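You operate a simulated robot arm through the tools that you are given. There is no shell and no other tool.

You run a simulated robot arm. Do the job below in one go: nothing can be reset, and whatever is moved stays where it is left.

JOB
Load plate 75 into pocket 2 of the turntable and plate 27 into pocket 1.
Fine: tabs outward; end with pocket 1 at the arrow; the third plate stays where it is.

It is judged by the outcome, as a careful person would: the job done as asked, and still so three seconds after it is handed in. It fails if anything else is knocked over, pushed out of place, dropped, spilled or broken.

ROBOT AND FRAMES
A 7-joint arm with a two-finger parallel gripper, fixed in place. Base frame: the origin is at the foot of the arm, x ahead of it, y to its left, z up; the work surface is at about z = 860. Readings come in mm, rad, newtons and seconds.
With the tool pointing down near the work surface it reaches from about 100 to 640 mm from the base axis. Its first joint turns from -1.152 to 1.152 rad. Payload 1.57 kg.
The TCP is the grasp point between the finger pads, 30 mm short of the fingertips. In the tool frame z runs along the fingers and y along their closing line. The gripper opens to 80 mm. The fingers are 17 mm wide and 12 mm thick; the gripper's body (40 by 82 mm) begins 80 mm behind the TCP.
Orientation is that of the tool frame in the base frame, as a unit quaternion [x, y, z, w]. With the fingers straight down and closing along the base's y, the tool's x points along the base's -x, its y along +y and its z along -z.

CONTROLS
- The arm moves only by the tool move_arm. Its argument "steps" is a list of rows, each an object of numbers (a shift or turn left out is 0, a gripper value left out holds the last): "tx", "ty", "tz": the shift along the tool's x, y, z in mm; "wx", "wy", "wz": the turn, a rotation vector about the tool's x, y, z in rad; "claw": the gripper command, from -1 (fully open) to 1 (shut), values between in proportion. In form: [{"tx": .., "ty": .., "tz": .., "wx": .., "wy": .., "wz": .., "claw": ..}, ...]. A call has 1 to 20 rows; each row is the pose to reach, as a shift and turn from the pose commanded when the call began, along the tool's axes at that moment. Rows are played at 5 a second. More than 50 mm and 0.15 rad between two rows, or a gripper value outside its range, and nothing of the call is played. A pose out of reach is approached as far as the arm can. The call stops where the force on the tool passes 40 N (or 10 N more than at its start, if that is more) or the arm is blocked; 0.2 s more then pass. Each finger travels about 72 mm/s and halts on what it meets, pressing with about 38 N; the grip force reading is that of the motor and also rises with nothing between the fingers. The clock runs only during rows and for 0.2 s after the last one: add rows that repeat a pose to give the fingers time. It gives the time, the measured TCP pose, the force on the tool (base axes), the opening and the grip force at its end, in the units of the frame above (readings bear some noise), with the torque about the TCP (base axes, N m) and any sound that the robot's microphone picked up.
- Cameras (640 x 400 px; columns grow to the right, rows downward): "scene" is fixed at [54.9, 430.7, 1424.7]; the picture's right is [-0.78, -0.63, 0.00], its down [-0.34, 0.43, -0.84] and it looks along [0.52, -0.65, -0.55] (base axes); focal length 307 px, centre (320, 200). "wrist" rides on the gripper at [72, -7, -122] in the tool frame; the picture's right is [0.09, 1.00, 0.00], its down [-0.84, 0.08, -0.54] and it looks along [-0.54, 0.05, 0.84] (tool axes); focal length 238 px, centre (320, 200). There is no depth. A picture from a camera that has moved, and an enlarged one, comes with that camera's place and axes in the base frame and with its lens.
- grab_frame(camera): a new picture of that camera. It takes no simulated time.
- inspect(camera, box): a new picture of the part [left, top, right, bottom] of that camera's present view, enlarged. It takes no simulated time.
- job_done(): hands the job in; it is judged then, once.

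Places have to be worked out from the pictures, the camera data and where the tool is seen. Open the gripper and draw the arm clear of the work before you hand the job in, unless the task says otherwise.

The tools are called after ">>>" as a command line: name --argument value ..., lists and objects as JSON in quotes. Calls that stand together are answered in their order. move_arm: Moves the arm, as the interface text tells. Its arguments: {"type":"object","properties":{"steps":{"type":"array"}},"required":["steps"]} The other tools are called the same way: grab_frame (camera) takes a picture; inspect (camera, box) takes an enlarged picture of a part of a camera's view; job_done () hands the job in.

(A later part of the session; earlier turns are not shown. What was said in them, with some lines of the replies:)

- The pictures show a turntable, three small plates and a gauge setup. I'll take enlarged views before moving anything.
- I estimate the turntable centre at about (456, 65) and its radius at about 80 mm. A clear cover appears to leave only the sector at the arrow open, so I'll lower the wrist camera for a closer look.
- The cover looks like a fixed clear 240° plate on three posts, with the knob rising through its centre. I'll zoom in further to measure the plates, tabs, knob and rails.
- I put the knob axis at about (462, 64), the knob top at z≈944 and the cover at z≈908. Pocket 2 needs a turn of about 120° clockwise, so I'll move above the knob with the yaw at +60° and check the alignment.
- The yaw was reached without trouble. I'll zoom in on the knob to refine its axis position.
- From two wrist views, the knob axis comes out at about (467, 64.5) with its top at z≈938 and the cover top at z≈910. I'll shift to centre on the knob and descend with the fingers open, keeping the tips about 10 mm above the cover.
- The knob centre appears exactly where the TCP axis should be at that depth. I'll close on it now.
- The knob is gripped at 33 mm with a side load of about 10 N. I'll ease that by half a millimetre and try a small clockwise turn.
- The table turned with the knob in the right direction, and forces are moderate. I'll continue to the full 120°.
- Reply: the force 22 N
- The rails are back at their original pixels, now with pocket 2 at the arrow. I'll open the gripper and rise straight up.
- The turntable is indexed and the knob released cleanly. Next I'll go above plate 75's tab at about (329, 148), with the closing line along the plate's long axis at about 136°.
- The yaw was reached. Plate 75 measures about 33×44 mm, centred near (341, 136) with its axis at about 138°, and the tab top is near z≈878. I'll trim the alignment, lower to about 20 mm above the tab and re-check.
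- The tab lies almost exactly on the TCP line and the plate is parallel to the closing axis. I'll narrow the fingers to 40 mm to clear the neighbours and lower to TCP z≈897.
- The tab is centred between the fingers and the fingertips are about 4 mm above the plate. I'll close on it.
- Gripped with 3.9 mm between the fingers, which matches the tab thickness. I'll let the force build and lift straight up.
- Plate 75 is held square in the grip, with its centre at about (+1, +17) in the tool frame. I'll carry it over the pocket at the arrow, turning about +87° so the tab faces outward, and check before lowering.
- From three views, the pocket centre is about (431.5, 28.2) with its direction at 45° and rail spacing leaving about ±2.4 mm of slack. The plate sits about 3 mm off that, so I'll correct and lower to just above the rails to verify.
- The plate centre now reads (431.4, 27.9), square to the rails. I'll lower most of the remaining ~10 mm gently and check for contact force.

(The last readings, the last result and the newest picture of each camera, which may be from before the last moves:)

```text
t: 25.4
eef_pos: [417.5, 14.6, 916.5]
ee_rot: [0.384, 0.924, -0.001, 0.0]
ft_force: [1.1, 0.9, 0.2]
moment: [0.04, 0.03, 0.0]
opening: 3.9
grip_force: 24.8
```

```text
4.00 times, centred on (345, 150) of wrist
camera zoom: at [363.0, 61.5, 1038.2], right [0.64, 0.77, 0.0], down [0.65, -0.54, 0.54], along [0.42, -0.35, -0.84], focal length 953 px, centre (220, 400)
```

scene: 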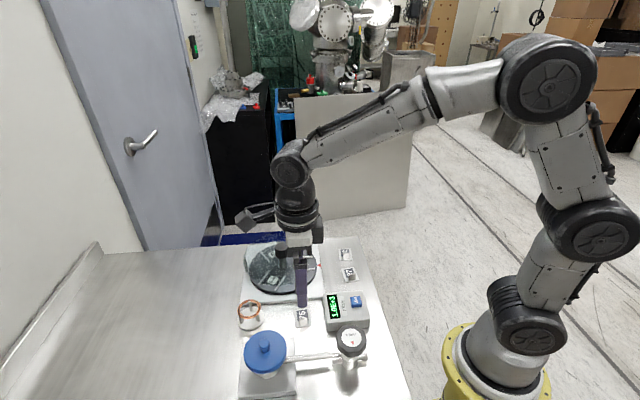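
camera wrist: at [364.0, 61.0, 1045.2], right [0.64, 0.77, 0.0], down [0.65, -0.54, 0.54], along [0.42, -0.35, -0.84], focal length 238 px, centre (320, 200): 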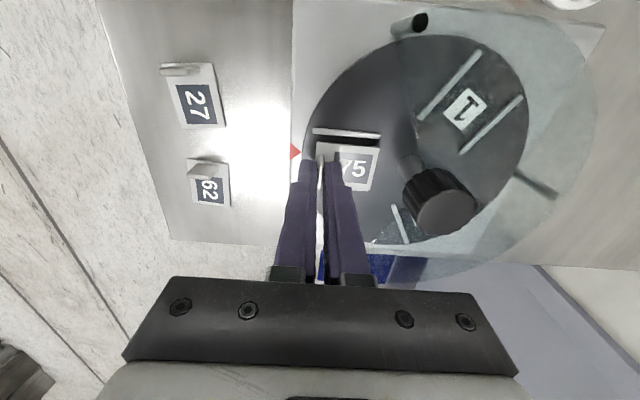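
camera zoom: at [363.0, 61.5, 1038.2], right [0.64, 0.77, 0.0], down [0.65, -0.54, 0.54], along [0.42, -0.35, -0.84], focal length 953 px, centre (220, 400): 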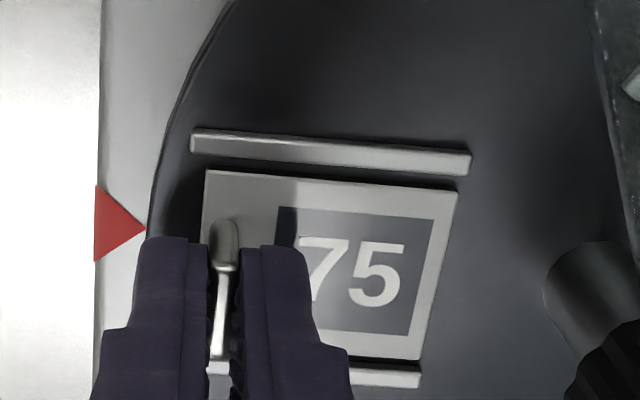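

The plate sits evenly between the two rails with no contact yet. I'll lower in 1 mm steps.

>>> move_arm --steps '[{"tz": 1}, {"tz": 2}, {"tz": 2.5}, {"tz": 2.5}]'

>>> inspect --camera "scene" --box '[284, 245, 340, 280]'

>>> inspect --camera "wrist" --box '[290, 100, 400, 200]'

```text
t: 26.4
eef_pos: [419.1, 14.8, 916.9]
ee_rot: [0.383, 0.924, 0.0, 0.001]
ft_force: [-3.6, -2.7, 12.7]
moment: [0.0, 0.11, 0.02]
opening: 4.0
grip_force: 24.5
```

```text
11.43 times, centred on (312, 262) of scene
camera zoom: at [54.6, 430.6, 1424.7], right [-0.78, -0.63, 0.0], down [-0.34, 0.43, -0.84], along [0.52, -0.65, -0.55], focal length 3513 px, centre (411, -514)
```

zoom: 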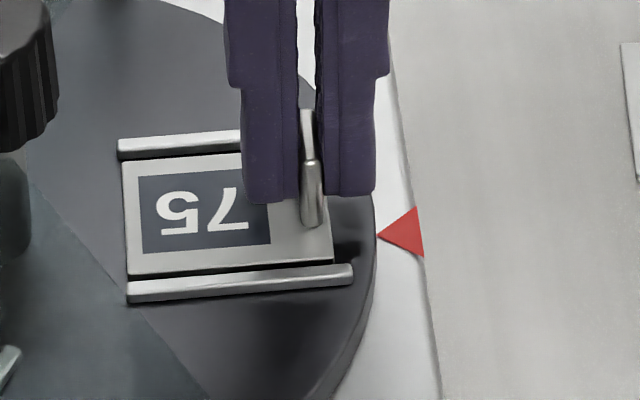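

```text
4.00 times, centred on (345, 150) of wrist
camera zoom: at [362.6, 62.0, 1037.6], right [0.64, 0.77, 0.0], down [0.65, -0.54, 0.54], along [0.42, -0.35, -0.84], focal length 953 px, centre (220, 400)
```

zoom: 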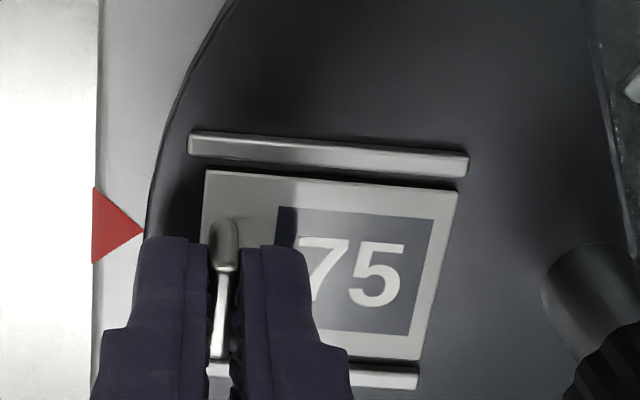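

There is about 12 N of contact at plate bottom z≈878. I'll zoom in to confirm it's seated on the disc and not on a rail.

>>> inspect --camera "scene" --box '[292, 253, 316, 273]'

>>> inspect --camera "wrist" --box '[335, 135, 367, 200]'

>>> inspect --camera "scene" --box '[302, 255, 326, 275]'

```text
16.00 times, centred on (304, 263) of scene
camera zoom: at [54.6, 430.6, 1424.7], right [-0.78, -0.63, 0.0], down [-0.34, 0.43, -0.84], along [0.52, -0.65, -0.55], focal length 4918 px, centre (576, -808)
```

zoom: 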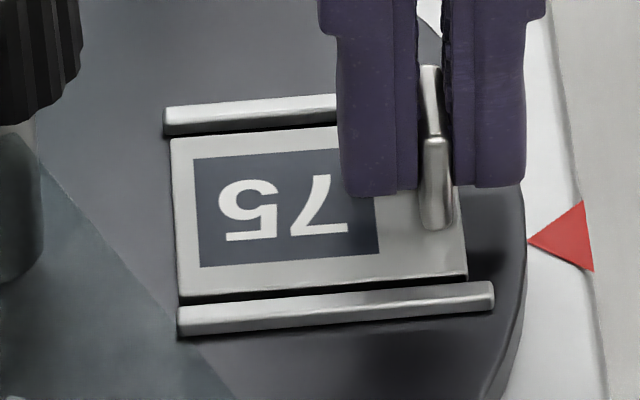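

```text
6.15 times, centred on (351, 168) of wrist
camera zoom: at [362.6, 62.0, 1037.6], right [0.64, 0.77, 0.0], down [0.65, -0.54, 0.54], along [0.42, -0.35, -0.84], focal length 1467 px, centre (129, 400)
```

zoom: 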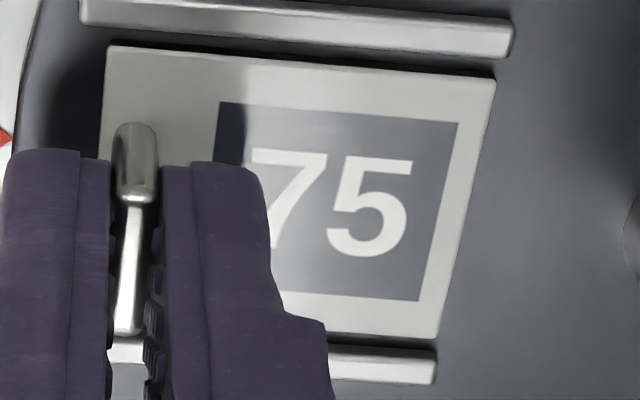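

```text
16.00 times, centred on (314, 265) of scene
camera zoom: at [54.6, 430.6, 1424.7], right [-0.78, -0.63, 0.0], down [-0.34, 0.43, -0.84], along [0.52, -0.65, -0.55], focal length 4918 px, centre (416, -840)
```

zoom: 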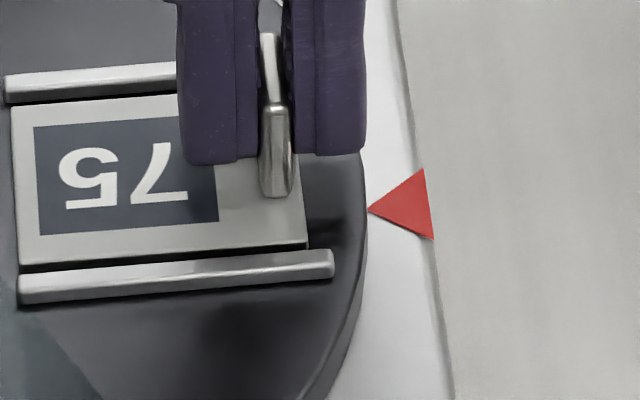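

The plate is down between the rails with visible gaps on both sides and the tab at the rim. I'll relieve the push, open slightly and look again before withdrawing.

>>> move_arm --steps '[{"tz": -1.3}, {"tz": -1.3, "claw": 0.85}, {"tz": -1.3, "claw": 0.7}, {"tz": -1.3, "claw": 0.5}, {"tz": -1.3, "claw": 0.5}]'

>>> inspect --camera "scene" --box '[284, 245, 340, 280]'

>>> inspect --camera "wrist" --box '[290, 100, 400, 200]'

```text
t: 27.6
eef_pos: [419.2, 14.6, 917.4]
ee_rot: [0.383, 0.924, 0.0, -0.001]
ft_force: [-0.2, 0.3, 0.7]
moment: [0.01, -0.01, 0.01]
opening: 20.1
grip_force: 0.0
```

```text
11.43 times, centred on (312, 262) of scene
camera zoom: at [54.9, 430.7, 1424.7], right [-0.78, -0.63, 0.0], down [-0.34, 0.43, -0.84], along [0.52, -0.65, -0.55], focal length 3513 px, centre (411, -514)
```

zoom: 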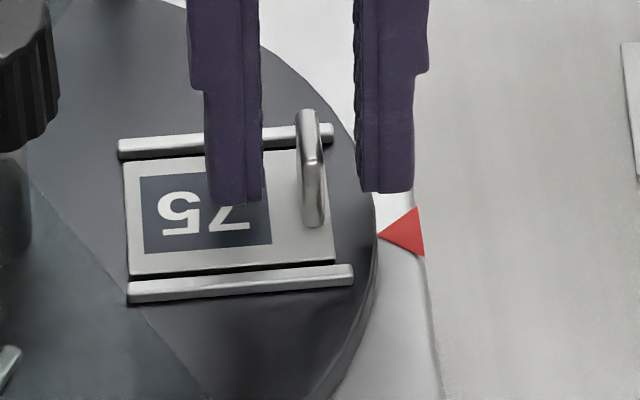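

```text
4.00 times, centred on (345, 150) of wrist
camera zoom: at [362.7, 62.1, 1038.1], right [0.64, 0.77, 0.0], down [0.65, -0.54, 0.54], along [0.42, -0.35, -0.84], focal length 953 px, centre (220, 400)
```

zoom: 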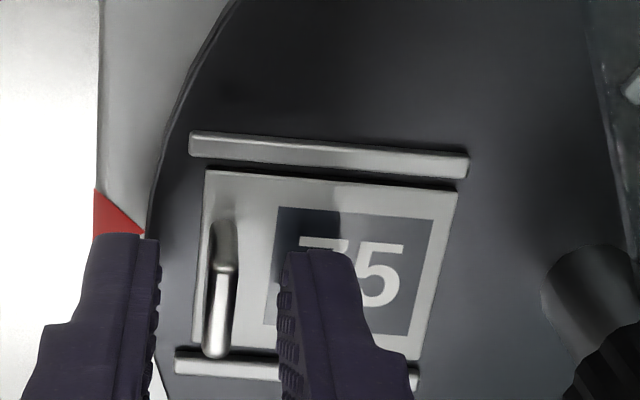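

Plate 75 is seated between the rails in pocket 2 with its tab outward. I'll rise clear, open fully, and go back over the knob at yaw −60°.

>>> move_arm --steps '[{"tz": -10}, {"tz": -30}, {"tz": -60}, {"tz": -85}, {"tz": -85, "ty": 20, "wz": 0.1, "claw": -1}, {"tz": -85, "ty": 45, "wz": 0.2, "claw": -1}, {"tz": -85, "ty": 68.3, "tx": -0.2, "wz": 0.264, "claw": -1}, {"tz": -85, "ty": 68.3, "tx": -0.2, "wz": 0.264, "claw": -1}, {"tz": -60, "ty": 68.3, "tx": -0.2, "wz": 0.264, "claw": -1}, {"tz": -60, "ty": 68.3, "tx": -0.2, "wz": 0.264, "claw": -1}]'

>>> inspect --camera "wrist" --box '[210, 60, 430, 220]'

>>> inspect --camera "scene" --box '[240, 210, 360, 300]'

```text
t: 29.8
eef_pos: [467.4, 61.3, 977.5]
ee_rot: [0.501, 0.865, -0.001, 0.001]
ft_force: [-0.1, 0.9, -0.4]
moment: [-0.05, 0.05, 0.0]
opening: 80.0
grip_force: 0.1
```

```text
2.50 times, centred on (320, 140) of wrist
camera zoom: at [425.5, 122.8, 1097.1], right [0.82, 0.58, 0.0], down [0.48, -0.69, 0.54], along [0.31, -0.44, -0.84], focal length 596 px, centre (320, 350)
```

zoom: 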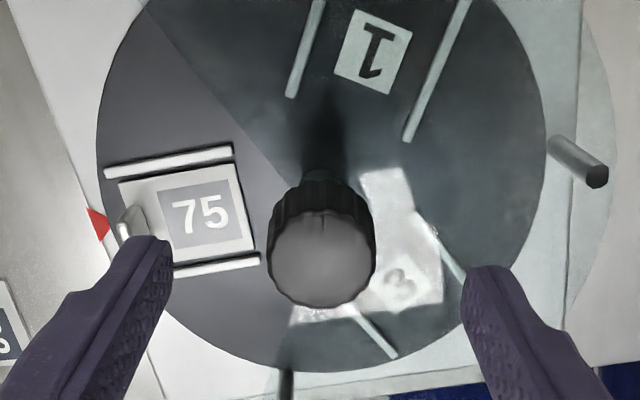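

```text
4.44 times, centred on (300, 255) of scene
camera zoom: at [54.9, 430.7, 1424.7], right [-0.78, -0.63, 0.0], down [-0.34, 0.43, -0.84], along [0.52, -0.65, -0.55], focal length 1366 px, centre (409, -44)
```

zoom: 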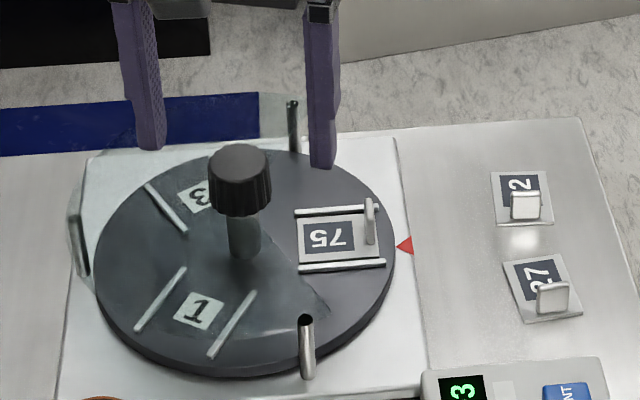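

The knob is centred. I'll lower to TCP z≈951, close on it, and check the load.

>>> move_arm --steps '[{"tz": 10, "claw": -1}, {"tz": 20, "claw": -1}, {"tz": 24, "claw": -1}, {"tz": 24, "claw": -0.3}, {"tz": 24, "claw": 0.3}, {"tz": 24, "claw": 1}, {"tz": 24, "claw": 1}, {"tz": 24, "claw": 1}]'

>>> grab_frame --camera "wrist"

```text
t: 31.6
eef_pos: [466.7, 62.2, 952.0]
ee_rot: [0.501, 0.866, 0.001, 0.0]
ft_force: [9.6, 5.6, -7.8]
moment: [0.06, -0.29, 0.0]
opening: 33.3
grip_force: 42.1
```

```text
taken
camera wrist: at [425.5, 123.0, 1073.2], right [0.82, 0.58, 0.0], down [0.48, -0.69, 0.54], along [0.31, -0.44, -0.84], focal length 238 px, centre (320, 200)
```

wrist: 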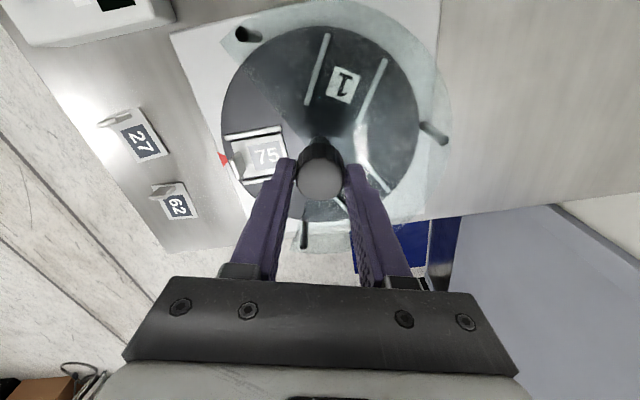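

Firmly gripped. Now I'll turn the table back 120° counter-clockwise so pocket 1 returns to the arrow.

>>> move_arm --steps '[{"wz": -0.06}, {"wz": -0.17}, {"wz": -0.29}, {"wz": -0.41}, {"wz": -0.53}, {"wz": -0.65}, {"wz": -0.77}, {"wz": -0.89}, {"wz": -1.01}, {"wz": -1.13}, {"wz": -1.25}, {"wz": -1.37}, {"wz": -1.49}, {"wz": -1.61}, {"wz": -1.73}, {"wz": -1.85}, {"wz": -1.95}, {"wz": -2.04}, {"wz": -2.094}, {"wz": -2.094}]'

>>> inspect --camera "scene" --box '[240, 210, 336, 290]'

>>> grab_frame --camera "wrist"

```text
t: 35.8
eef_pos: [467.6, 63.3, 951.5]
ee_rot: [-0.499, 0.867, 0.001, 0.001]
ft_force: [9.1, 17.3, -16.8]
moment: [0.67, -0.29, -0.63]
opening: 33.4
grip_force: 41.7
```

```text
5.00 times, centred on (288, 250) of scene
camera zoom: at [55.4, 431.2, 1424.5], right [-0.78, -0.63, 0.0], down [-0.34, 0.43, -0.84], along [0.52, -0.65, -0.55], focal length 1537 px, centre (480, -50)
```

zoom: 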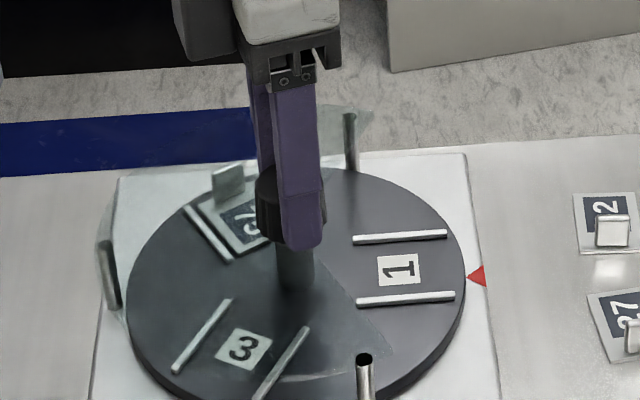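

```text
taken
camera wrist: at [436.7, -1.0, 1073.3], right [-0.91, 0.42, 0.0], down [0.35, 0.76, 0.54], along [0.23, 0.49, -0.84], focal length 238 px, centre (320, 200)
```

wrist: 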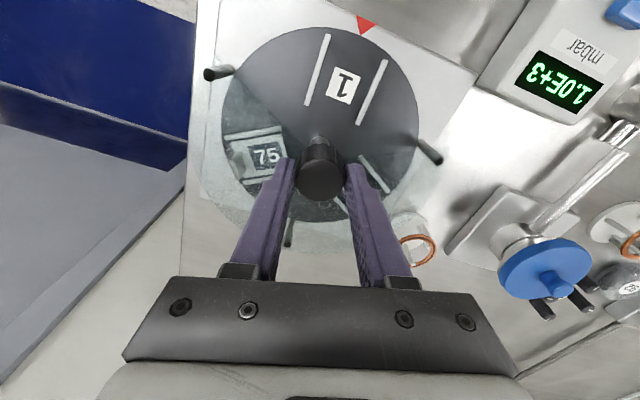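

Pocket 1 is back at the arrow and plate 75 sits under the cover. I'll release the knob and rise.

>>> move_arm --steps '[{"claw": 0.0}, {"claw": -0.6}, {"claw": -1}, {"claw": -1}, {"tz": -15, "claw": -1}, {"tz": -45, "claw": -1}, {"tz": -75, "claw": -1}, {"tz": -75, "claw": -1}]'

>>> inspect --camera "scene" --box '[240, 210, 336, 290]'

>>> inspect --camera "wrist" --box '[210, 10, 450, 230]'

```text
t: 37.6
eef_pos: [466.4, 60.6, 1029.1]
ee_rot: [-0.499, 0.867, 0.0, -0.001]
ft_force: [0.1, 1.0, 0.1]
moment: [0.01, 0.03, -0.01]
opening: 80.0
grip_force: 0.2
```

```text
5.00 times, centred on (288, 250) of scene
camera zoom: at [54.9, 430.7, 1424.7], right [-0.78, -0.63, 0.0], down [-0.34, 0.43, -0.84], along [0.52, -0.65, -0.55], focal length 1537 px, centre (480, -50)
```

zoom: 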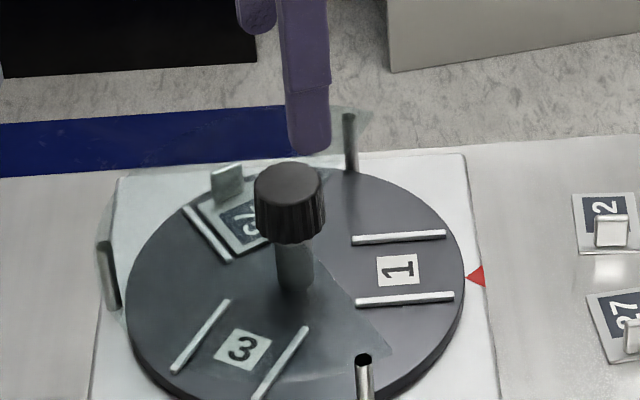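

```text
1.82 times, centred on (330, 120) of wrist
camera zoom: at [435.5, -2.6, 1150.0], right [-0.91, 0.42, 0.0], down [0.35, 0.76, 0.54], along [0.23, 0.49, -0.84], focal length 433 px, centre (302, 346)
```

zoom: 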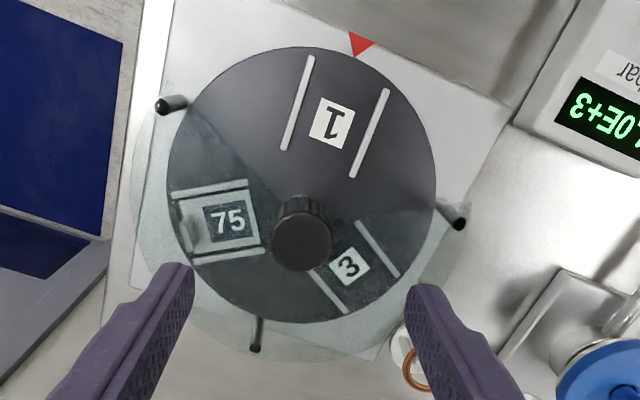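

The table is exactly back at its original index. Next is plate 27, tab at about (316, −15) with its axis at about 140°; I'll travel there while turning toward yaw −130°, in two stages.

>>> move_arm --steps '[{"tx": 12, "ty": 7.5, "wz": 0.1375}, {"tx": 24, "ty": 15, "wz": 0.275}, {"tx": 36, "ty": 22.5, "wz": 0.4125}, {"tx": 48, "ty": 30, "wz": 0.55}, {"tx": 60, "ty": 37.5, "wz": 0.6875}, {"tx": 72, "ty": 45, "wz": 0.825}, {"tx": 84, "ty": 52.5, "wz": 0.9625}, {"tx": 96, "ty": 60, "wz": 1.1}, {"tx": 108, "ty": 67.5, "wz": 1.2375}, {"tx": 120, "ty": 75, "wz": 1.375}, {"tx": 132, "ty": 82.5, "wz": 1.5125}, {"tx": 142.7, "ty": 89.9, "wz": 1.65}, {"tx": 142.7, "ty": 89.9, "wz": 1.65}]'

>>> move_arm --steps '[{"wz": 0.138}, {"wz": 0.277}, {"wz": 0.416}, {"wz": 0.555}, {"wz": 0.694}, {"wz": 0.833}, {"wz": 0.972}, {"wz": 1.11}, {"wz": 1.249}, {"wz": 1.388}, {"wz": 1.527}, {"wz": 1.666}, {"wz": 1.666, "tz": 18}, {"wz": 1.666, "tz": 18}]'

>>> grab_frame --camera "wrist"

>>> inspect --camera "wrist" --box '[260, 90, 380, 190]'

>>> grab_frame --camera "scene"

```text
t: 40.4
eef_pos: [316.2, -16.6, 1027.3]
ee_rot: [0.299, 0.954, 0.0, 0.001]
ft_force: [0.9, 0.1, 0.5]
moment: [0.02, 0.01, -0.02]
opening: 80.1
grip_force: 0.2
```

```text
t: 43.4
eef_pos: [317.1, -15.5, 1012.0]
ee_rot: [0.907, 0.421, -0.001, 0.0]
ft_force: [-0.7, 0.0, 0.4]
moment: [0.0, 0.01, 0.01]
opening: 79.7
grip_force: 0.2
```

```text
taken
camera wrist: at [359.2, 44.5, 1132.0], right [0.82, -0.57, 0.0], down [-0.48, -0.69, 0.54], along [-0.31, -0.44, -0.84], focal length 238 px, centre (320, 200)
```

wrist: 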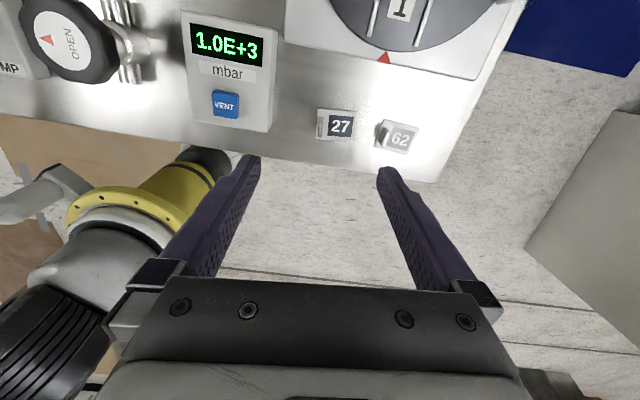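

```text
4.00 times, centred on (320, 140) of wrist
camera zoom: at [359.2, 44.5, 1132.0], right [0.82, -0.57, 0.0], down [-0.48, -0.69, 0.54], along [-0.31, -0.44, -0.84], focal length 953 px, centre (320, 440)
```

zoom: 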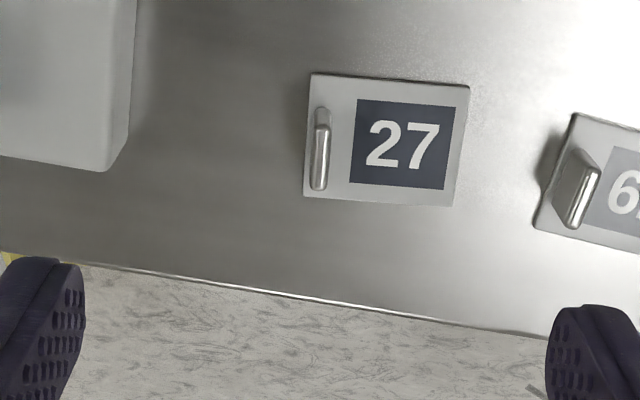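

```text
taken
```

scene: 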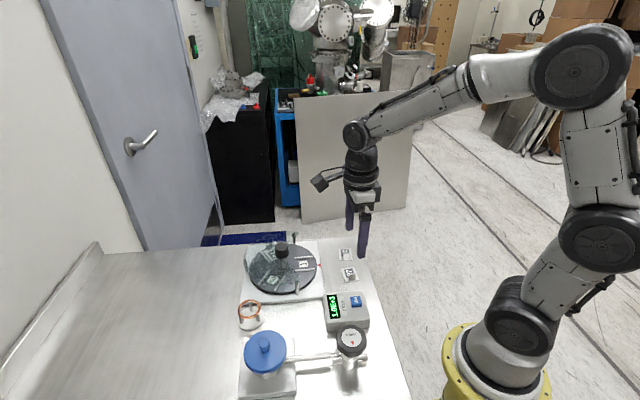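

Plate 27 is parallel to the closing axis and within a millimetre of the TCP line. I'll narrow the fingers to 40 mm, descend partway and re-check, keeping clear of plate 62.

>>> move_arm --steps '[{"tx": -0.5, "ty": -0.5, "claw": 0}, {"tx": -0.5, "ty": -0.5, "tz": 20, "claw": 0}, {"tx": -0.5, "ty": -0.5, "tz": 50}, {"tx": -0.5, "ty": -0.5, "tz": 80}, {"tx": -0.5, "ty": -0.5, "tz": 85}, {"tx": -0.5, "ty": -0.5, "tz": 85}]'

>>> inspect --camera "wrist" --box '[240, 120, 400, 220]'

>>> inspect --camera "scene" --box '[310, 230, 382, 290]'

```text
t: 44.8
eef_pos: [315.9, -14.9, 925.4]
ee_rot: [0.907, 0.422, 0.0, 0.001]
ft_force: [0.0, 0.7, -0.5]
moment: [0.01, 0.01, 0.02]
opening: 40.0
grip_force: 0.1
```

```text
4.00 times, centred on (320, 170) of wrist
camera zoom: at [357.0, 44.0, 1046.1], right [0.82, -0.57, 0.0], down [-0.48, -0.69, 0.54], along [-0.31, -0.44, -0.84], focal length 953 px, centre (320, 320)
```

zoom: 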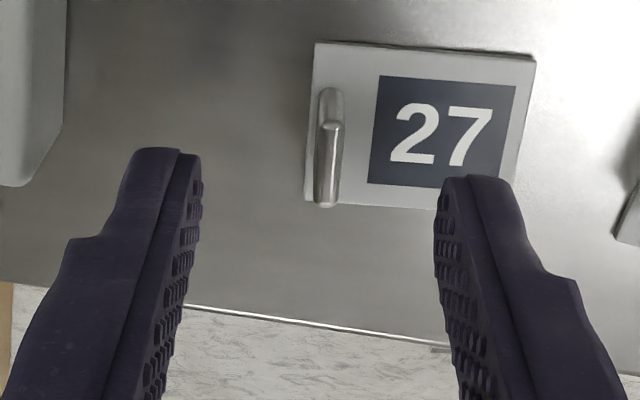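

```text
6.67 times, centred on (346, 260) of scene
camera zoom: at [54.9, 430.7, 1424.7], right [-0.78, -0.63, 0.0], down [-0.34, 0.43, -0.84], along [0.52, -0.65, -0.55], focal length 2049 px, centre (147, -200)
```

zoom: 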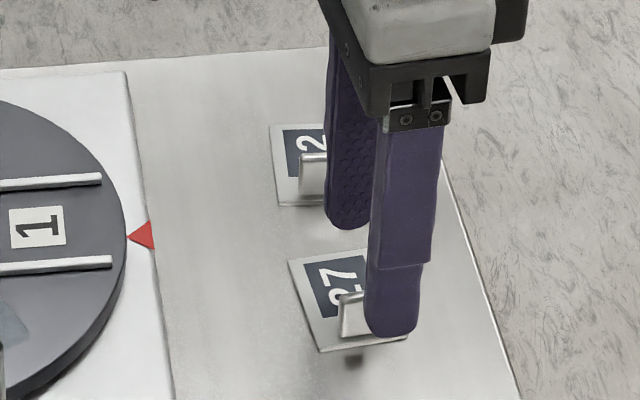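

The tab is about 1 mm off in the closing direction. I'll correct that and lower to grasp height.

>>> move_arm --steps '[{"tx": 0.5, "ty": 1, "tz": 8}, {"tx": 0.5, "ty": 1, "tz": 18}, {"tx": 0.5, "ty": 1, "tz": 25}, {"tx": 0.5, "ty": 1, "tz": 27.5}, {"tx": 0.5, "ty": 1, "tz": 27.5}]'

>>> inspect --camera "wrist" --box '[240, 120, 400, 220]'

>>> inspect --camera "scene" --box '[310, 230, 382, 290]'

```text
t: 46.0
eef_pos: [318.1, -15.1, 897.0]
ee_rot: [0.907, 0.421, 0.0, 0.0]
ft_force: [0.8, 0.2, 0.4]
moment: [0.01, 0.0, -0.02]
opening: 40.1
grip_force: 0.1
```

```text
4.00 times, centred on (320, 170) of wrist
camera zoom: at [359.4, 44.1, 1018.3], right [0.82, -0.57, 0.0], down [-0.48, -0.69, 0.54], along [-0.31, -0.44, -0.84], focal length 953 px, centre (320, 320)
```

zoom: 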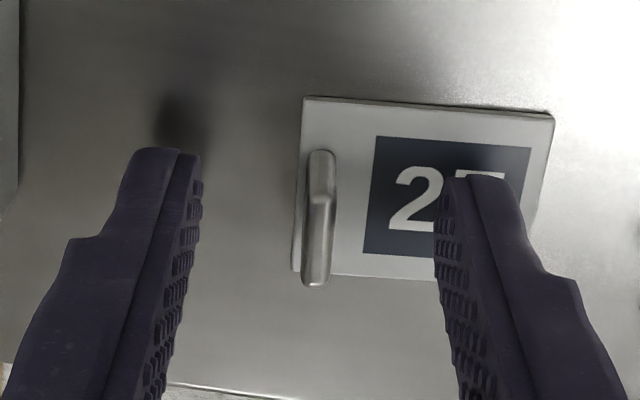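

```text
6.67 times, centred on (346, 260) of scene
camera zoom: at [54.9, 430.7, 1424.7], right [-0.78, -0.63, 0.0], down [-0.34, 0.43, -0.84], along [0.52, -0.65, -0.55], focal length 2049 px, centre (147, -200)
```

zoom: 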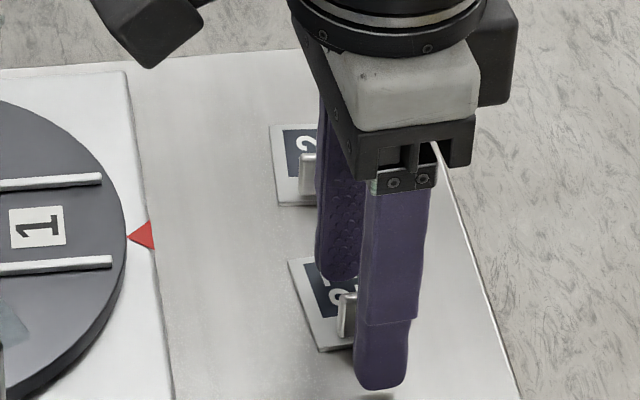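

Tab well centred. Closing the grip on plate 27 and lifting.

>>> move_arm --steps '[{"claw": 0.4}, {"claw": 0.7}, {"claw": 1}, {"claw": 1}, {"claw": 1}, {"claw": 1}, {"tz": -5, "claw": 1}, {"tz": -15}, {"tz": -35}, {"tz": -65}, {"tz": -103}, {"tz": -103}]'

>>> inspect --camera "wrist" --box '[240, 120, 400, 220]'

>>> inspect --camera "scene" --box '[290, 200, 390, 290]'

```text
t: 48.6
eef_pos: [317.1, -16.1, 1000.6]
ee_rot: [0.907, 0.422, -0.001, -0.001]
ft_force: [-0.6, -0.4, -0.5]
moment: [0.02, -0.01, 0.01]
opening: 4.1
grip_force: 24.4
```

```text
4.00 times, centred on (320, 170) of wrist
camera zoom: at [357.8, 44.2, 1122.4], right [0.82, -0.57, 0.0], down [-0.48, -0.69, 0.54], along [-0.31, -0.44, -0.84], focal length 953 px, centre (320, 320)
```

zoom: 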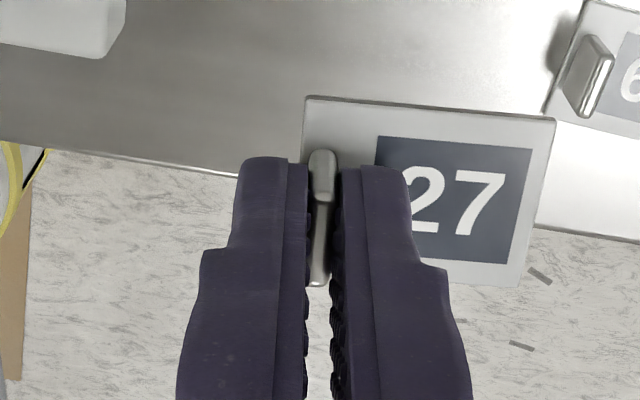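

```text
4.44 times, centred on (340, 245) of scene
camera zoom: at [54.9, 430.7, 1424.7], right [-0.78, -0.63, 0.0], down [-0.34, 0.43, -0.84], along [0.52, -0.65, -0.55], focal length 1366 px, centre (231, 0)
```

zoom: 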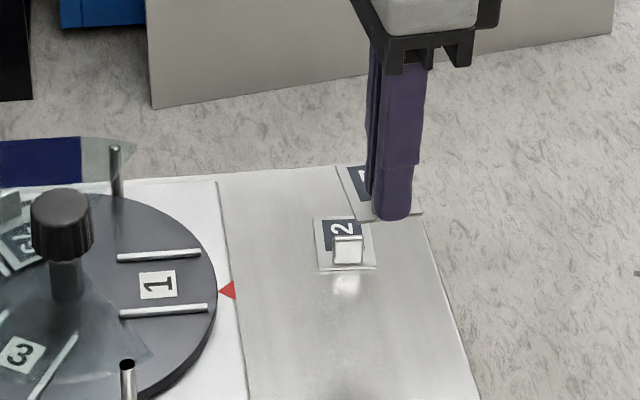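

Plate 27 is held square. I'll carry it over pocket 1, turning +85° so its tab faces outward.

>>> move_arm --steps '[{"tx": 8.2, "ty": 5.2, "wz": -0.135}, {"tx": 16.3, "ty": 10.4, "wz": -0.27}, {"tx": 24.5, "ty": 15.7, "wz": -0.406}, {"tx": 32.7, "ty": 20.9, "wz": -0.541}, {"tx": 40.8, "ty": 26.1, "wz": -0.676}, {"tx": 49, "ty": 31.3, "wz": -0.811}, {"tx": 57.1, "ty": 36.5, "wz": -0.946}, {"tx": 65.3, "ty": 41.7, "wz": -1.081}, {"tx": 73.5, "ty": 47, "wz": -1.217}, {"tx": 81.6, "ty": 52.2, "wz": -1.352}, {"tx": 89.8, "ty": 57.4, "wz": -1.487}, {"tx": 89.8, "ty": 57.4, "wz": -1.487}, {"tx": 89.8, "ty": 57.4, "wz": -1.487}]'

>>> inspect --camera "wrist" --box '[250, 100, 410, 200]'

>>> inspect --camera "scene" --box '[240, 190, 360, 290]'

```text
t: 51.4
eef_pos: [419.8, 15.3, 1000.8]
ee_rot: [0.381, 0.925, 0.0, 0.0]
ft_force: [-0.1, -0.6, -0.5]
moment: [0.01, -0.02, -0.01]
opening: 3.8
grip_force: 24.9
```

```text
4.00 times, centred on (330, 150) of wrist
camera zoom: at [364.1, 62.8, 1121.7], right [0.64, 0.77, 0.0], down [0.65, -0.54, 0.54], along [0.42, -0.35, -0.84], focal length 953 px, centre (280, 400)
```

zoom: 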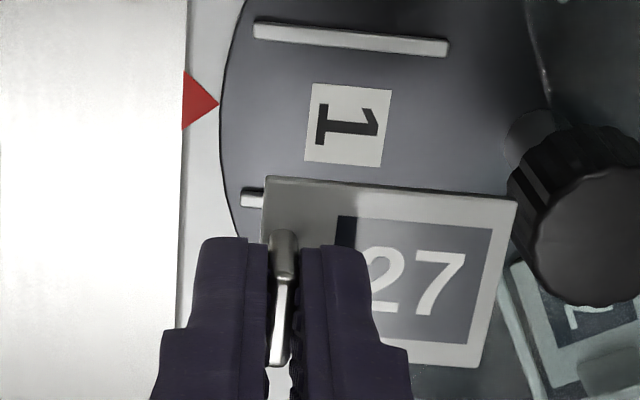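

```text
4.00 times, centred on (300, 240) of scene
camera zoom: at [54.9, 430.7, 1424.7], right [-0.78, -0.63, 0.0], down [-0.34, 0.43, -0.84], along [0.52, -0.65, -0.55], focal length 1229 px, centre (400, 40)
```

zoom: 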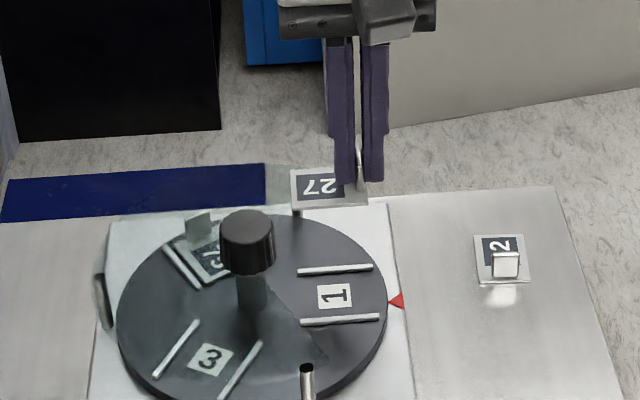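

The plate is about 1.5 mm inward of the target. I'll correct and lower to just above the rails.

>>> move_arm --steps '[{"tx": 0.5, "ty": -1.5, "tz": 10}, {"tx": 0.5, "ty": -1.5, "tz": 35}, {"tx": 0.5, "ty": -1.5, "tz": 60}, {"tx": 0.5, "ty": -1.5, "tz": 77}, {"tx": 0.5, "ty": -1.5, "tz": 77}]'

>>> inspect --camera "wrist" --box '[290, 100, 400, 200]'

>>> inspect --camera "scene" --box '[284, 245, 340, 280]'

```text
t: 52.6
eef_pos: [417.3, 15.1, 924.5]
ee_rot: [0.382, 0.924, 0.0, 0.0]
ft_force: [-0.2, 0.3, -0.1]
moment: [0.03, 0.0, 0.01]
opening: 3.9
grip_force: 24.5
```

```text
4.00 times, centred on (345, 150) of wrist
camera zoom: at [361.6, 62.8, 1045.1], right [0.64, 0.77, 0.0], down [0.65, -0.54, 0.54], along [0.42, -0.35, -0.84], focal length 953 px, centre (220, 400)
```

zoom: 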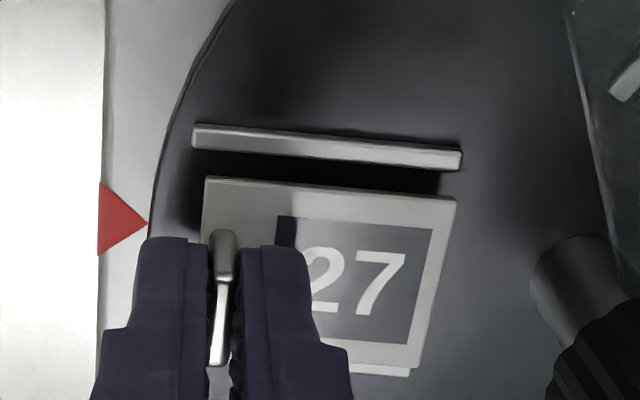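

```text
11.43 times, centred on (312, 262) of scene
camera zoom: at [54.9, 430.7, 1424.7], right [-0.78, -0.63, 0.0], down [-0.34, 0.43, -0.84], along [0.52, -0.65, -0.55], focal length 3513 px, centre (411, -514)
```

zoom: 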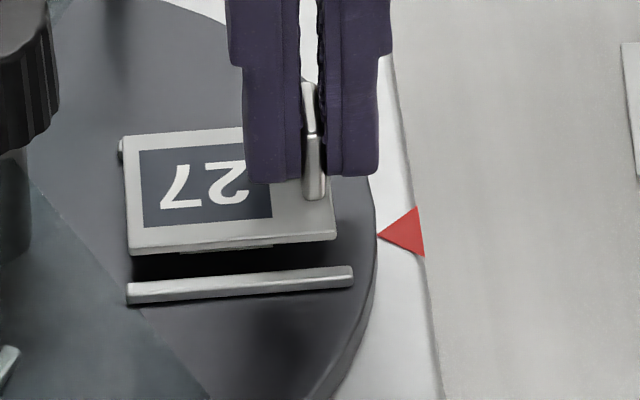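

The plate is square, about 1 mm toward the front rail. I'll trim that and lower to just above contact.

>>> move_arm --steps '[{"tx": -0.8, "tz": 2}, {"tx": -0.8, "tz": 4}, {"tx": -0.8, "tz": 6}, {"tx": -0.8, "tz": 6}]'

>>> inspect --camera "wrist" --box '[290, 100, 400, 200]'

>>> inspect --camera "scene" --box '[284, 245, 340, 280]'

```text
t: 53.6
eef_pos: [418.6, 14.9, 917.3]
ee_rot: [0.381, 0.924, 0.001, 0.0]
ft_force: [0.7, -0.6, 0.0]
moment: [0.03, 0.02, -0.01]
opening: 4.2
grip_force: 24.9
```

```text
4.00 times, centred on (345, 150) of wrist
camera zoom: at [362.8, 61.8, 1038.6], right [0.64, 0.77, 0.0], down [0.65, -0.54, 0.54], along [0.42, -0.35, -0.84], focal length 953 px, centre (220, 400)
```

zoom: 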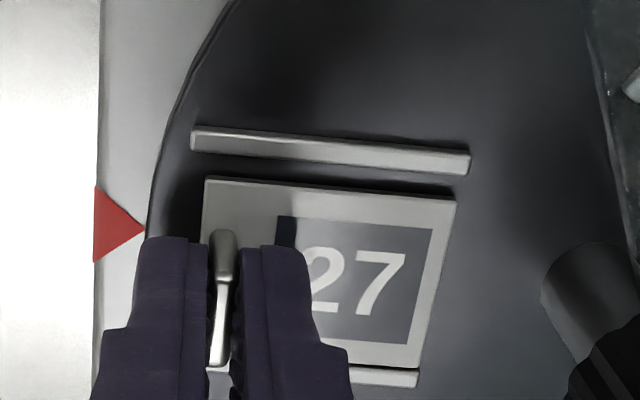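

```text
11.43 times, centred on (312, 262) of scene
camera zoom: at [54.9, 430.7, 1424.7], right [-0.78, -0.63, 0.0], down [-0.34, 0.43, -0.84], along [0.52, -0.65, -0.55], focal length 3513 px, centre (411, -514)
```

zoom: 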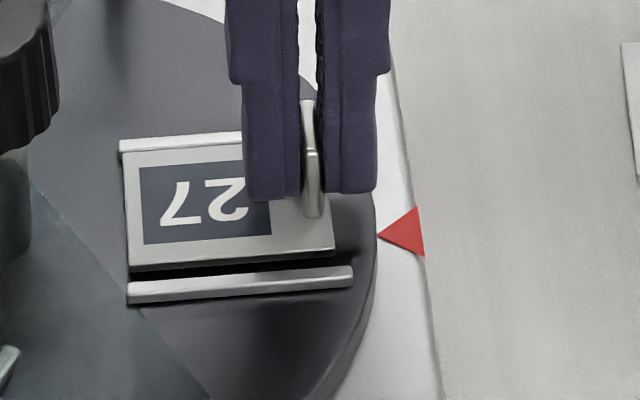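

Gaps are about 3.4 mm to the front rail and 2.3 mm to the rear rail, so it fits. I'll nudge 0.5 mm and set it down gently.

>>> move_arm --steps '[{"tx": 0.5, "tz": 1}, {"tx": 0.5, "tz": 2}, {"tx": 0.5, "tz": 3}, {"tx": 0.5, "tz": 3}]'

>>> inspect --camera "wrist" --box '[290, 100, 400, 200]'

>>> inspect --camera "scene" --box '[292, 253, 316, 273]'

```text
t: 54.6
eef_pos: [418.9, 14.7, 915.5]
ee_rot: [0.382, 0.924, 0.001, 0.002]
ft_force: [-5.5, 0.3, 17.3]
moment: [0.06, 0.22, 0.05]
opening: 4.1
grip_force: 25.0
```

```text
4.00 times, centred on (345, 150) of wrist
camera zoom: at [363.1, 62.2, 1037.0], right [0.64, 0.77, 0.0], down [0.65, -0.54, 0.54], along [0.42, -0.35, -0.84], focal length 953 px, centre (220, 400)
```

zoom: 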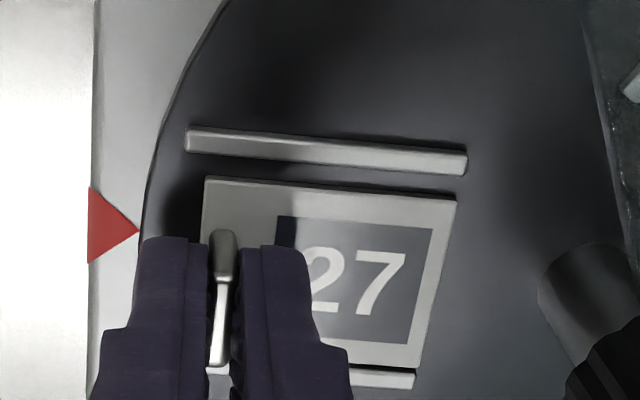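

```text
16.00 times, centred on (304, 263) of scene
camera zoom: at [54.5, 430.7, 1424.7], right [-0.78, -0.63, 0.0], down [-0.34, 0.43, -0.84], along [0.52, -0.65, -0.55], focal length 4918 px, centre (576, -808)
```

zoom: 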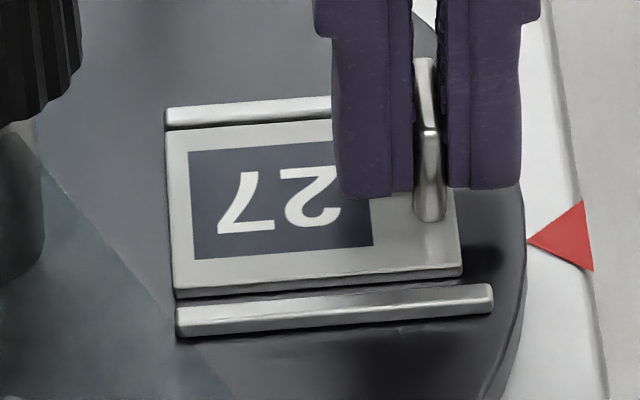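

Contact is at the same height as plate 75 when it seated, with the plate between the rails. I'll relieve the push and open slightly.

>>> move_arm --steps '[{"tz": -1.5, "tx": 0.5}, {"tz": -1.5, "tx": 0.5, "claw": 0.85}, {"tz": -1.5, "tx": 0.5, "claw": 0.7}, {"tz": -1.5, "tx": 0.5, "claw": 0.5}, {"tz": -1.5, "tx": 0.5, "claw": 0.5}]'

>>> inspect --camera "wrist" --box '[290, 100, 400, 200]'

>>> inspect --camera "scene" --box '[292, 253, 316, 273]'

```text
t: 55.8
eef_pos: [417.5, 15.8, 915.2]
ee_rot: [0.382, 0.924, 0.0, 0.0]
ft_force: [-0.1, -0.5, 0.5]
moment: [-0.01, 0.02, -0.04]
opening: 19.9
grip_force: 0.1
```

```text
4.00 times, centred on (345, 150) of wrist
camera zoom: at [362.4, 62.4, 1037.2], right [0.64, 0.77, 0.0], down [0.65, -0.54, 0.54], along [0.42, -0.35, -0.84], focal length 953 px, centre (220, 400)
```

zoom: 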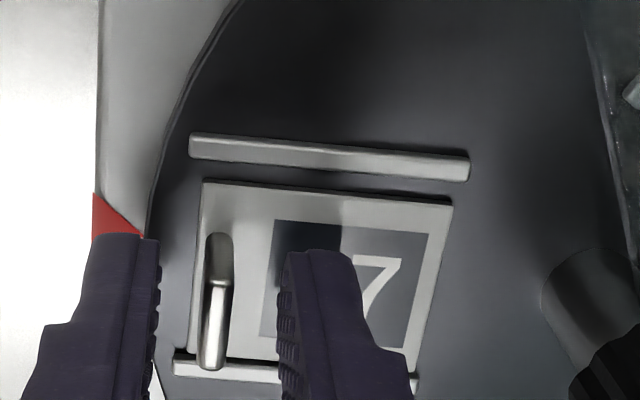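

```text
16.00 times, centred on (304, 263) of scene
camera zoom: at [54.9, 430.7, 1424.7], right [-0.78, -0.63, 0.0], down [-0.34, 0.43, -0.84], along [0.52, -0.65, -0.55], focal length 4918 px, centre (576, -808)
```

zoom: 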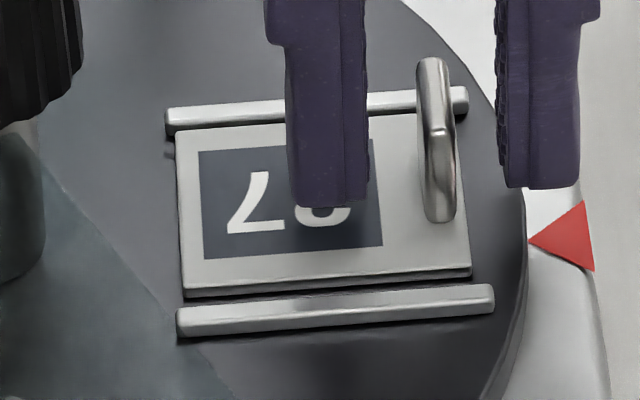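

It's released. I'll rise straight up and inspect closely whether the rear edge is down beside the rail or sitting on it.

>>> move_arm --steps '[{"tz": -8}, {"tz": -25}, {"tz": -50}, {"tz": -85}, {"tz": -85}]'

>>> inspect --camera "scene" --box '[288, 248, 324, 278]'

>>> inspect --camera "wrist" --box '[300, 80, 380, 160]'

>>> grab_frame --camera "wrist"

```text
t: 57.0
eef_pos: [418.1, 13.5, 1001.9]
ee_rot: [0.381, 0.924, 0.0, 0.0]
ft_force: [0.2, 0.3, 0.7]
moment: [-0.02, 0.02, 0.04]
opening: 19.9
grip_force: 0.1
```

```text
13.33 times, centred on (306, 263) of scene
camera zoom: at [54.9, 430.7, 1424.7], right [-0.78, -0.63, 0.0], down [-0.34, 0.43, -0.84], along [0.52, -0.65, -0.55], focal length 4098 px, centre (507, -640)
```

zoom: 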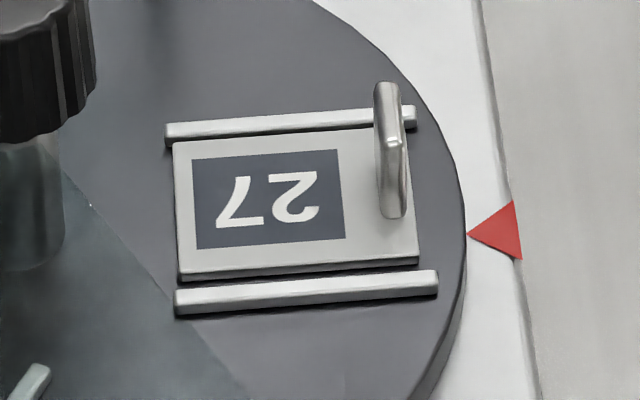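

```text
5.00 times, centred on (340, 120) of wrist
camera zoom: at [362.3, 61.6, 1123.6], right [0.64, 0.77, 0.0], down [0.65, -0.54, 0.54], along [0.42, -0.35, -0.84], focal length 1192 px, centre (220, 600)
```

zoom: 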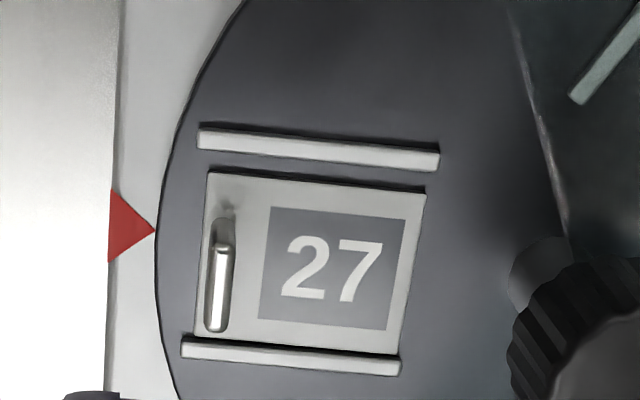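

```text
taken
camera wrist: at [362.3, 61.6, 1123.6], right [0.64, 0.77, 0.0], down [0.65, -0.54, 0.54], along [0.42, -0.35, -0.84], focal length 238 px, centre (320, 200)
```

wrist: 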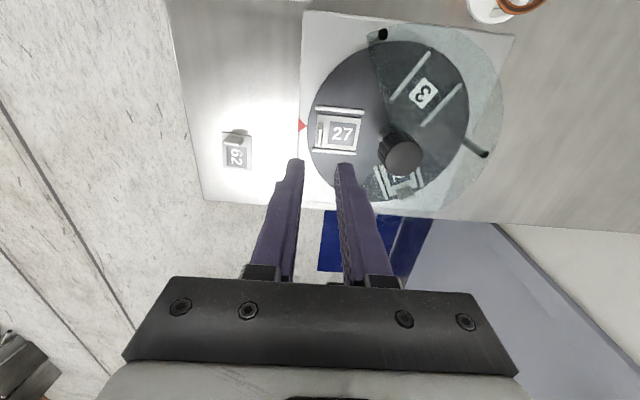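

Plate 27 lies flat between the rails with gaps of about 4 mm and 2 mm, tab at the rim. I'll open fully, withdraw high and clear, and check the whole scene.

>>> move_arm --steps '[{"tz": -40, "claw": -0.5}, {"tz": -80, "claw": -1}, {"tz": -120, "claw": -1}, {"tz": -160, "tx": 20, "ty": -20, "claw": -1}, {"tz": -200, "tx": 45, "ty": -45, "claw": -1}, {"tz": -230, "tx": 70, "ty": -70, "claw": -1}, {"tz": -230, "tx": 70, "ty": -70, "claw": -1}]'

>>> grab_frame --camera "scene"

>>> inspect --camera "scene" --box '[240, 210, 336, 290]'

>>> inspect --camera "wrist" --box '[220, 30, 480, 200]'

>>> inspect --camera "scene" --box '[220, 220, 380, 320]'

```text
refused: row 5 steps farther than a row can; nothing moved
```

```text
taken
```

scene: 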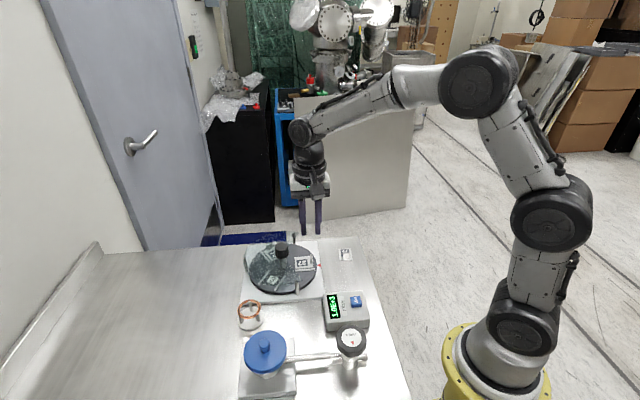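

```text
5.00 times, centred on (288, 250) of scene
camera zoom: at [54.9, 430.7, 1424.7], right [-0.78, -0.63, 0.0], down [-0.34, 0.43, -0.84], along [0.52, -0.65, -0.55], focal length 1537 px, centre (480, -50)
```

zoom: 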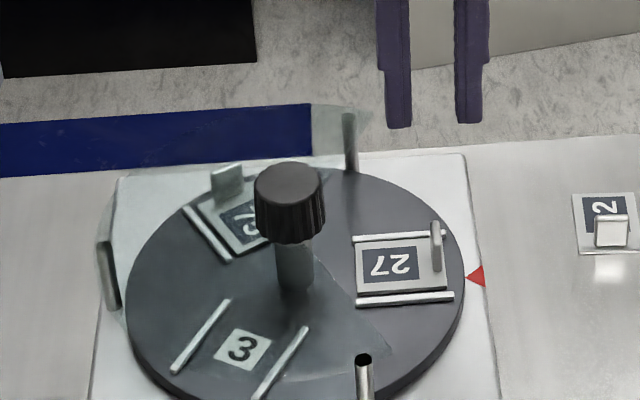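

```text
2.35 times, centred on (350, 115) of wrist
camera zoom: at [362.3, 61.6, 1123.6], right [0.64, 0.77, 0.0], down [0.65, -0.54, 0.54], along [0.42, -0.35, -0.84], focal length 561 px, centre (249, 400)
```

zoom: 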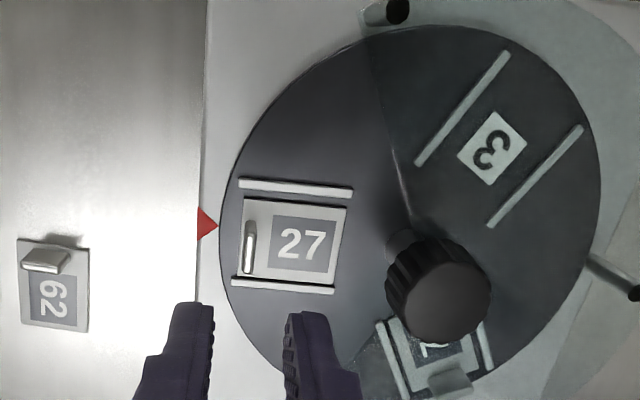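

```text
4.00 times, centred on (300, 270) of scene
camera zoom: at [54.9, 430.7, 1424.7], right [-0.78, -0.63, 0.0], down [-0.34, 0.43, -0.84], along [0.52, -0.65, -0.55], focal length 1229 px, centre (400, -80)
```

zoom: 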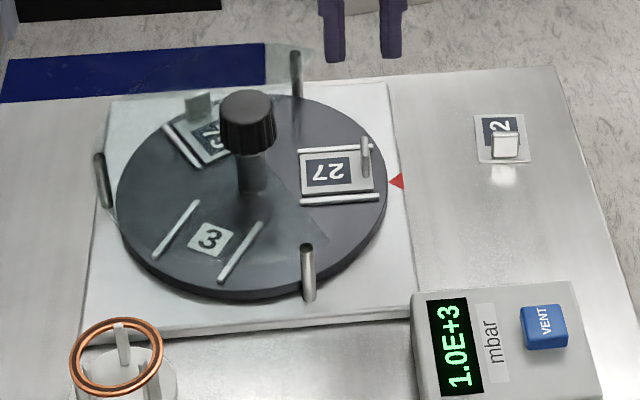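

The last call was refused because one row stepped too far, so nothing moved. The views show both plates in place, pocket 1 at the arrow and plate 62 untouched; I'll withdraw with shorter steps.

>>> move_arm --steps '[{"tz": -35, "claw": -0.5}, {"tz": -70, "claw": -1}, {"tz": -105, "claw": -1}, {"tz": -135, "tx": 18, "ty": -18, "claw": -1}, {"tz": -165, "tx": 36, "ty": -36, "claw": -1}, {"tz": -195, "tx": 54, "ty": -54, "claw": -1}, {"tz": -225, "tx": 70, "ty": -70, "claw": -1}, {"tz": -225, "tx": 70, "ty": -70, "claw": -1}]'

>>> grab_frame --camera "scene"

>>> inspect --camera "scene" --box '[240, 210, 336, 290]'

>>> grab_frame --camera "wrist"

```text
t: 58.8
eef_pos: [314.3, 13.8, 1225.4]
ee_rot: [0.382, 0.924, 0.0, 0.0]
ft_force: [-0.1, 0.7, 0.2]
moment: [0.02, 0.03, 0.01]
opening: 79.7
grip_force: 0.0
```

```text
taken
```

scene: 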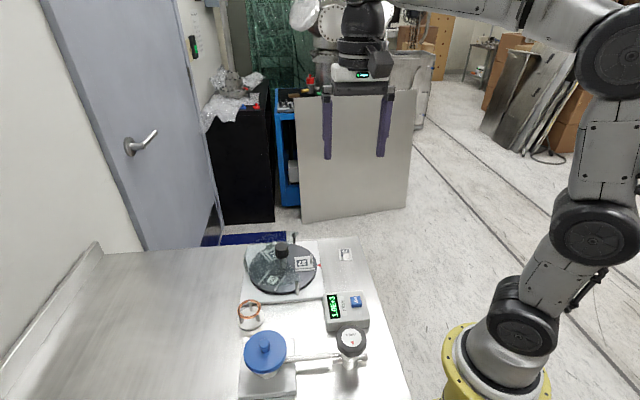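

```text
5.00 times, centred on (288, 250) of scene
camera zoom: at [54.9, 430.7, 1424.7], right [-0.78, -0.63, 0.0], down [-0.34, 0.43, -0.84], along [0.52, -0.65, -0.55], focal length 1537 px, centre (480, -50)
```

zoom: 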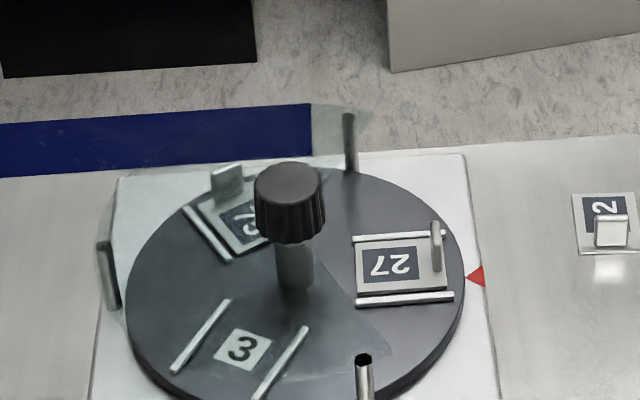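

```text
taken
camera wrist: at [259.7, 61.5, 1347.0], right [0.64, 0.77, 0.0], down [0.65, -0.54, 0.54], along [0.42, -0.35, -0.84], focal length 238 px, centre (320, 200)
```

wrist: 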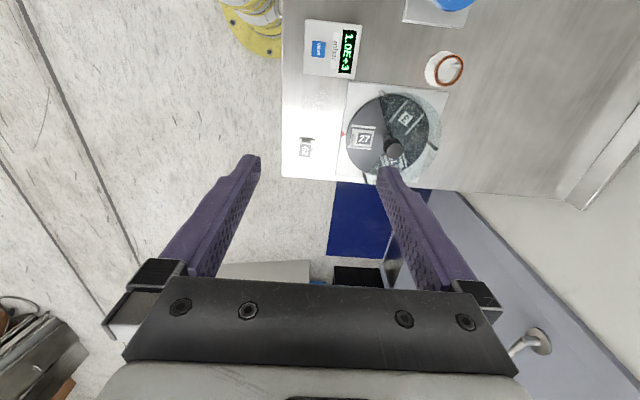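

The arm is clear and the gripper is open. Plate 27 is in pocket 1 at the arrow, plate 75 is in pocket 2, both tabs face outward, and plate 62 hasn't moved, so I'm handing the job in.

>>> job_done

```text
The job is handed in.
```

The job is handed in: plate 75 is in pocket 2 and plate 27 is in pocket 1, both with their tabs outward. Pocket 1 is at the arrow.

- **Turntable:** I turned it by its knob so pocket 2 was at the open sector for plate 75, then turned it back. In the last pictures its rails line up with where they started.
- **Fit:** Both plates sit between their rails. Plate 27 is about 1 mm off centre, with gaps of roughly 4 mm and 2 mm.
- **Everything else:** Plate 62 is where it was, and nothing else looks moved or knocked over. The gripper is open and the arm is raised clear of the work.

One withdrawal command was refused because a step was too long. Nothing moved, and I repeated it with shorter steps.
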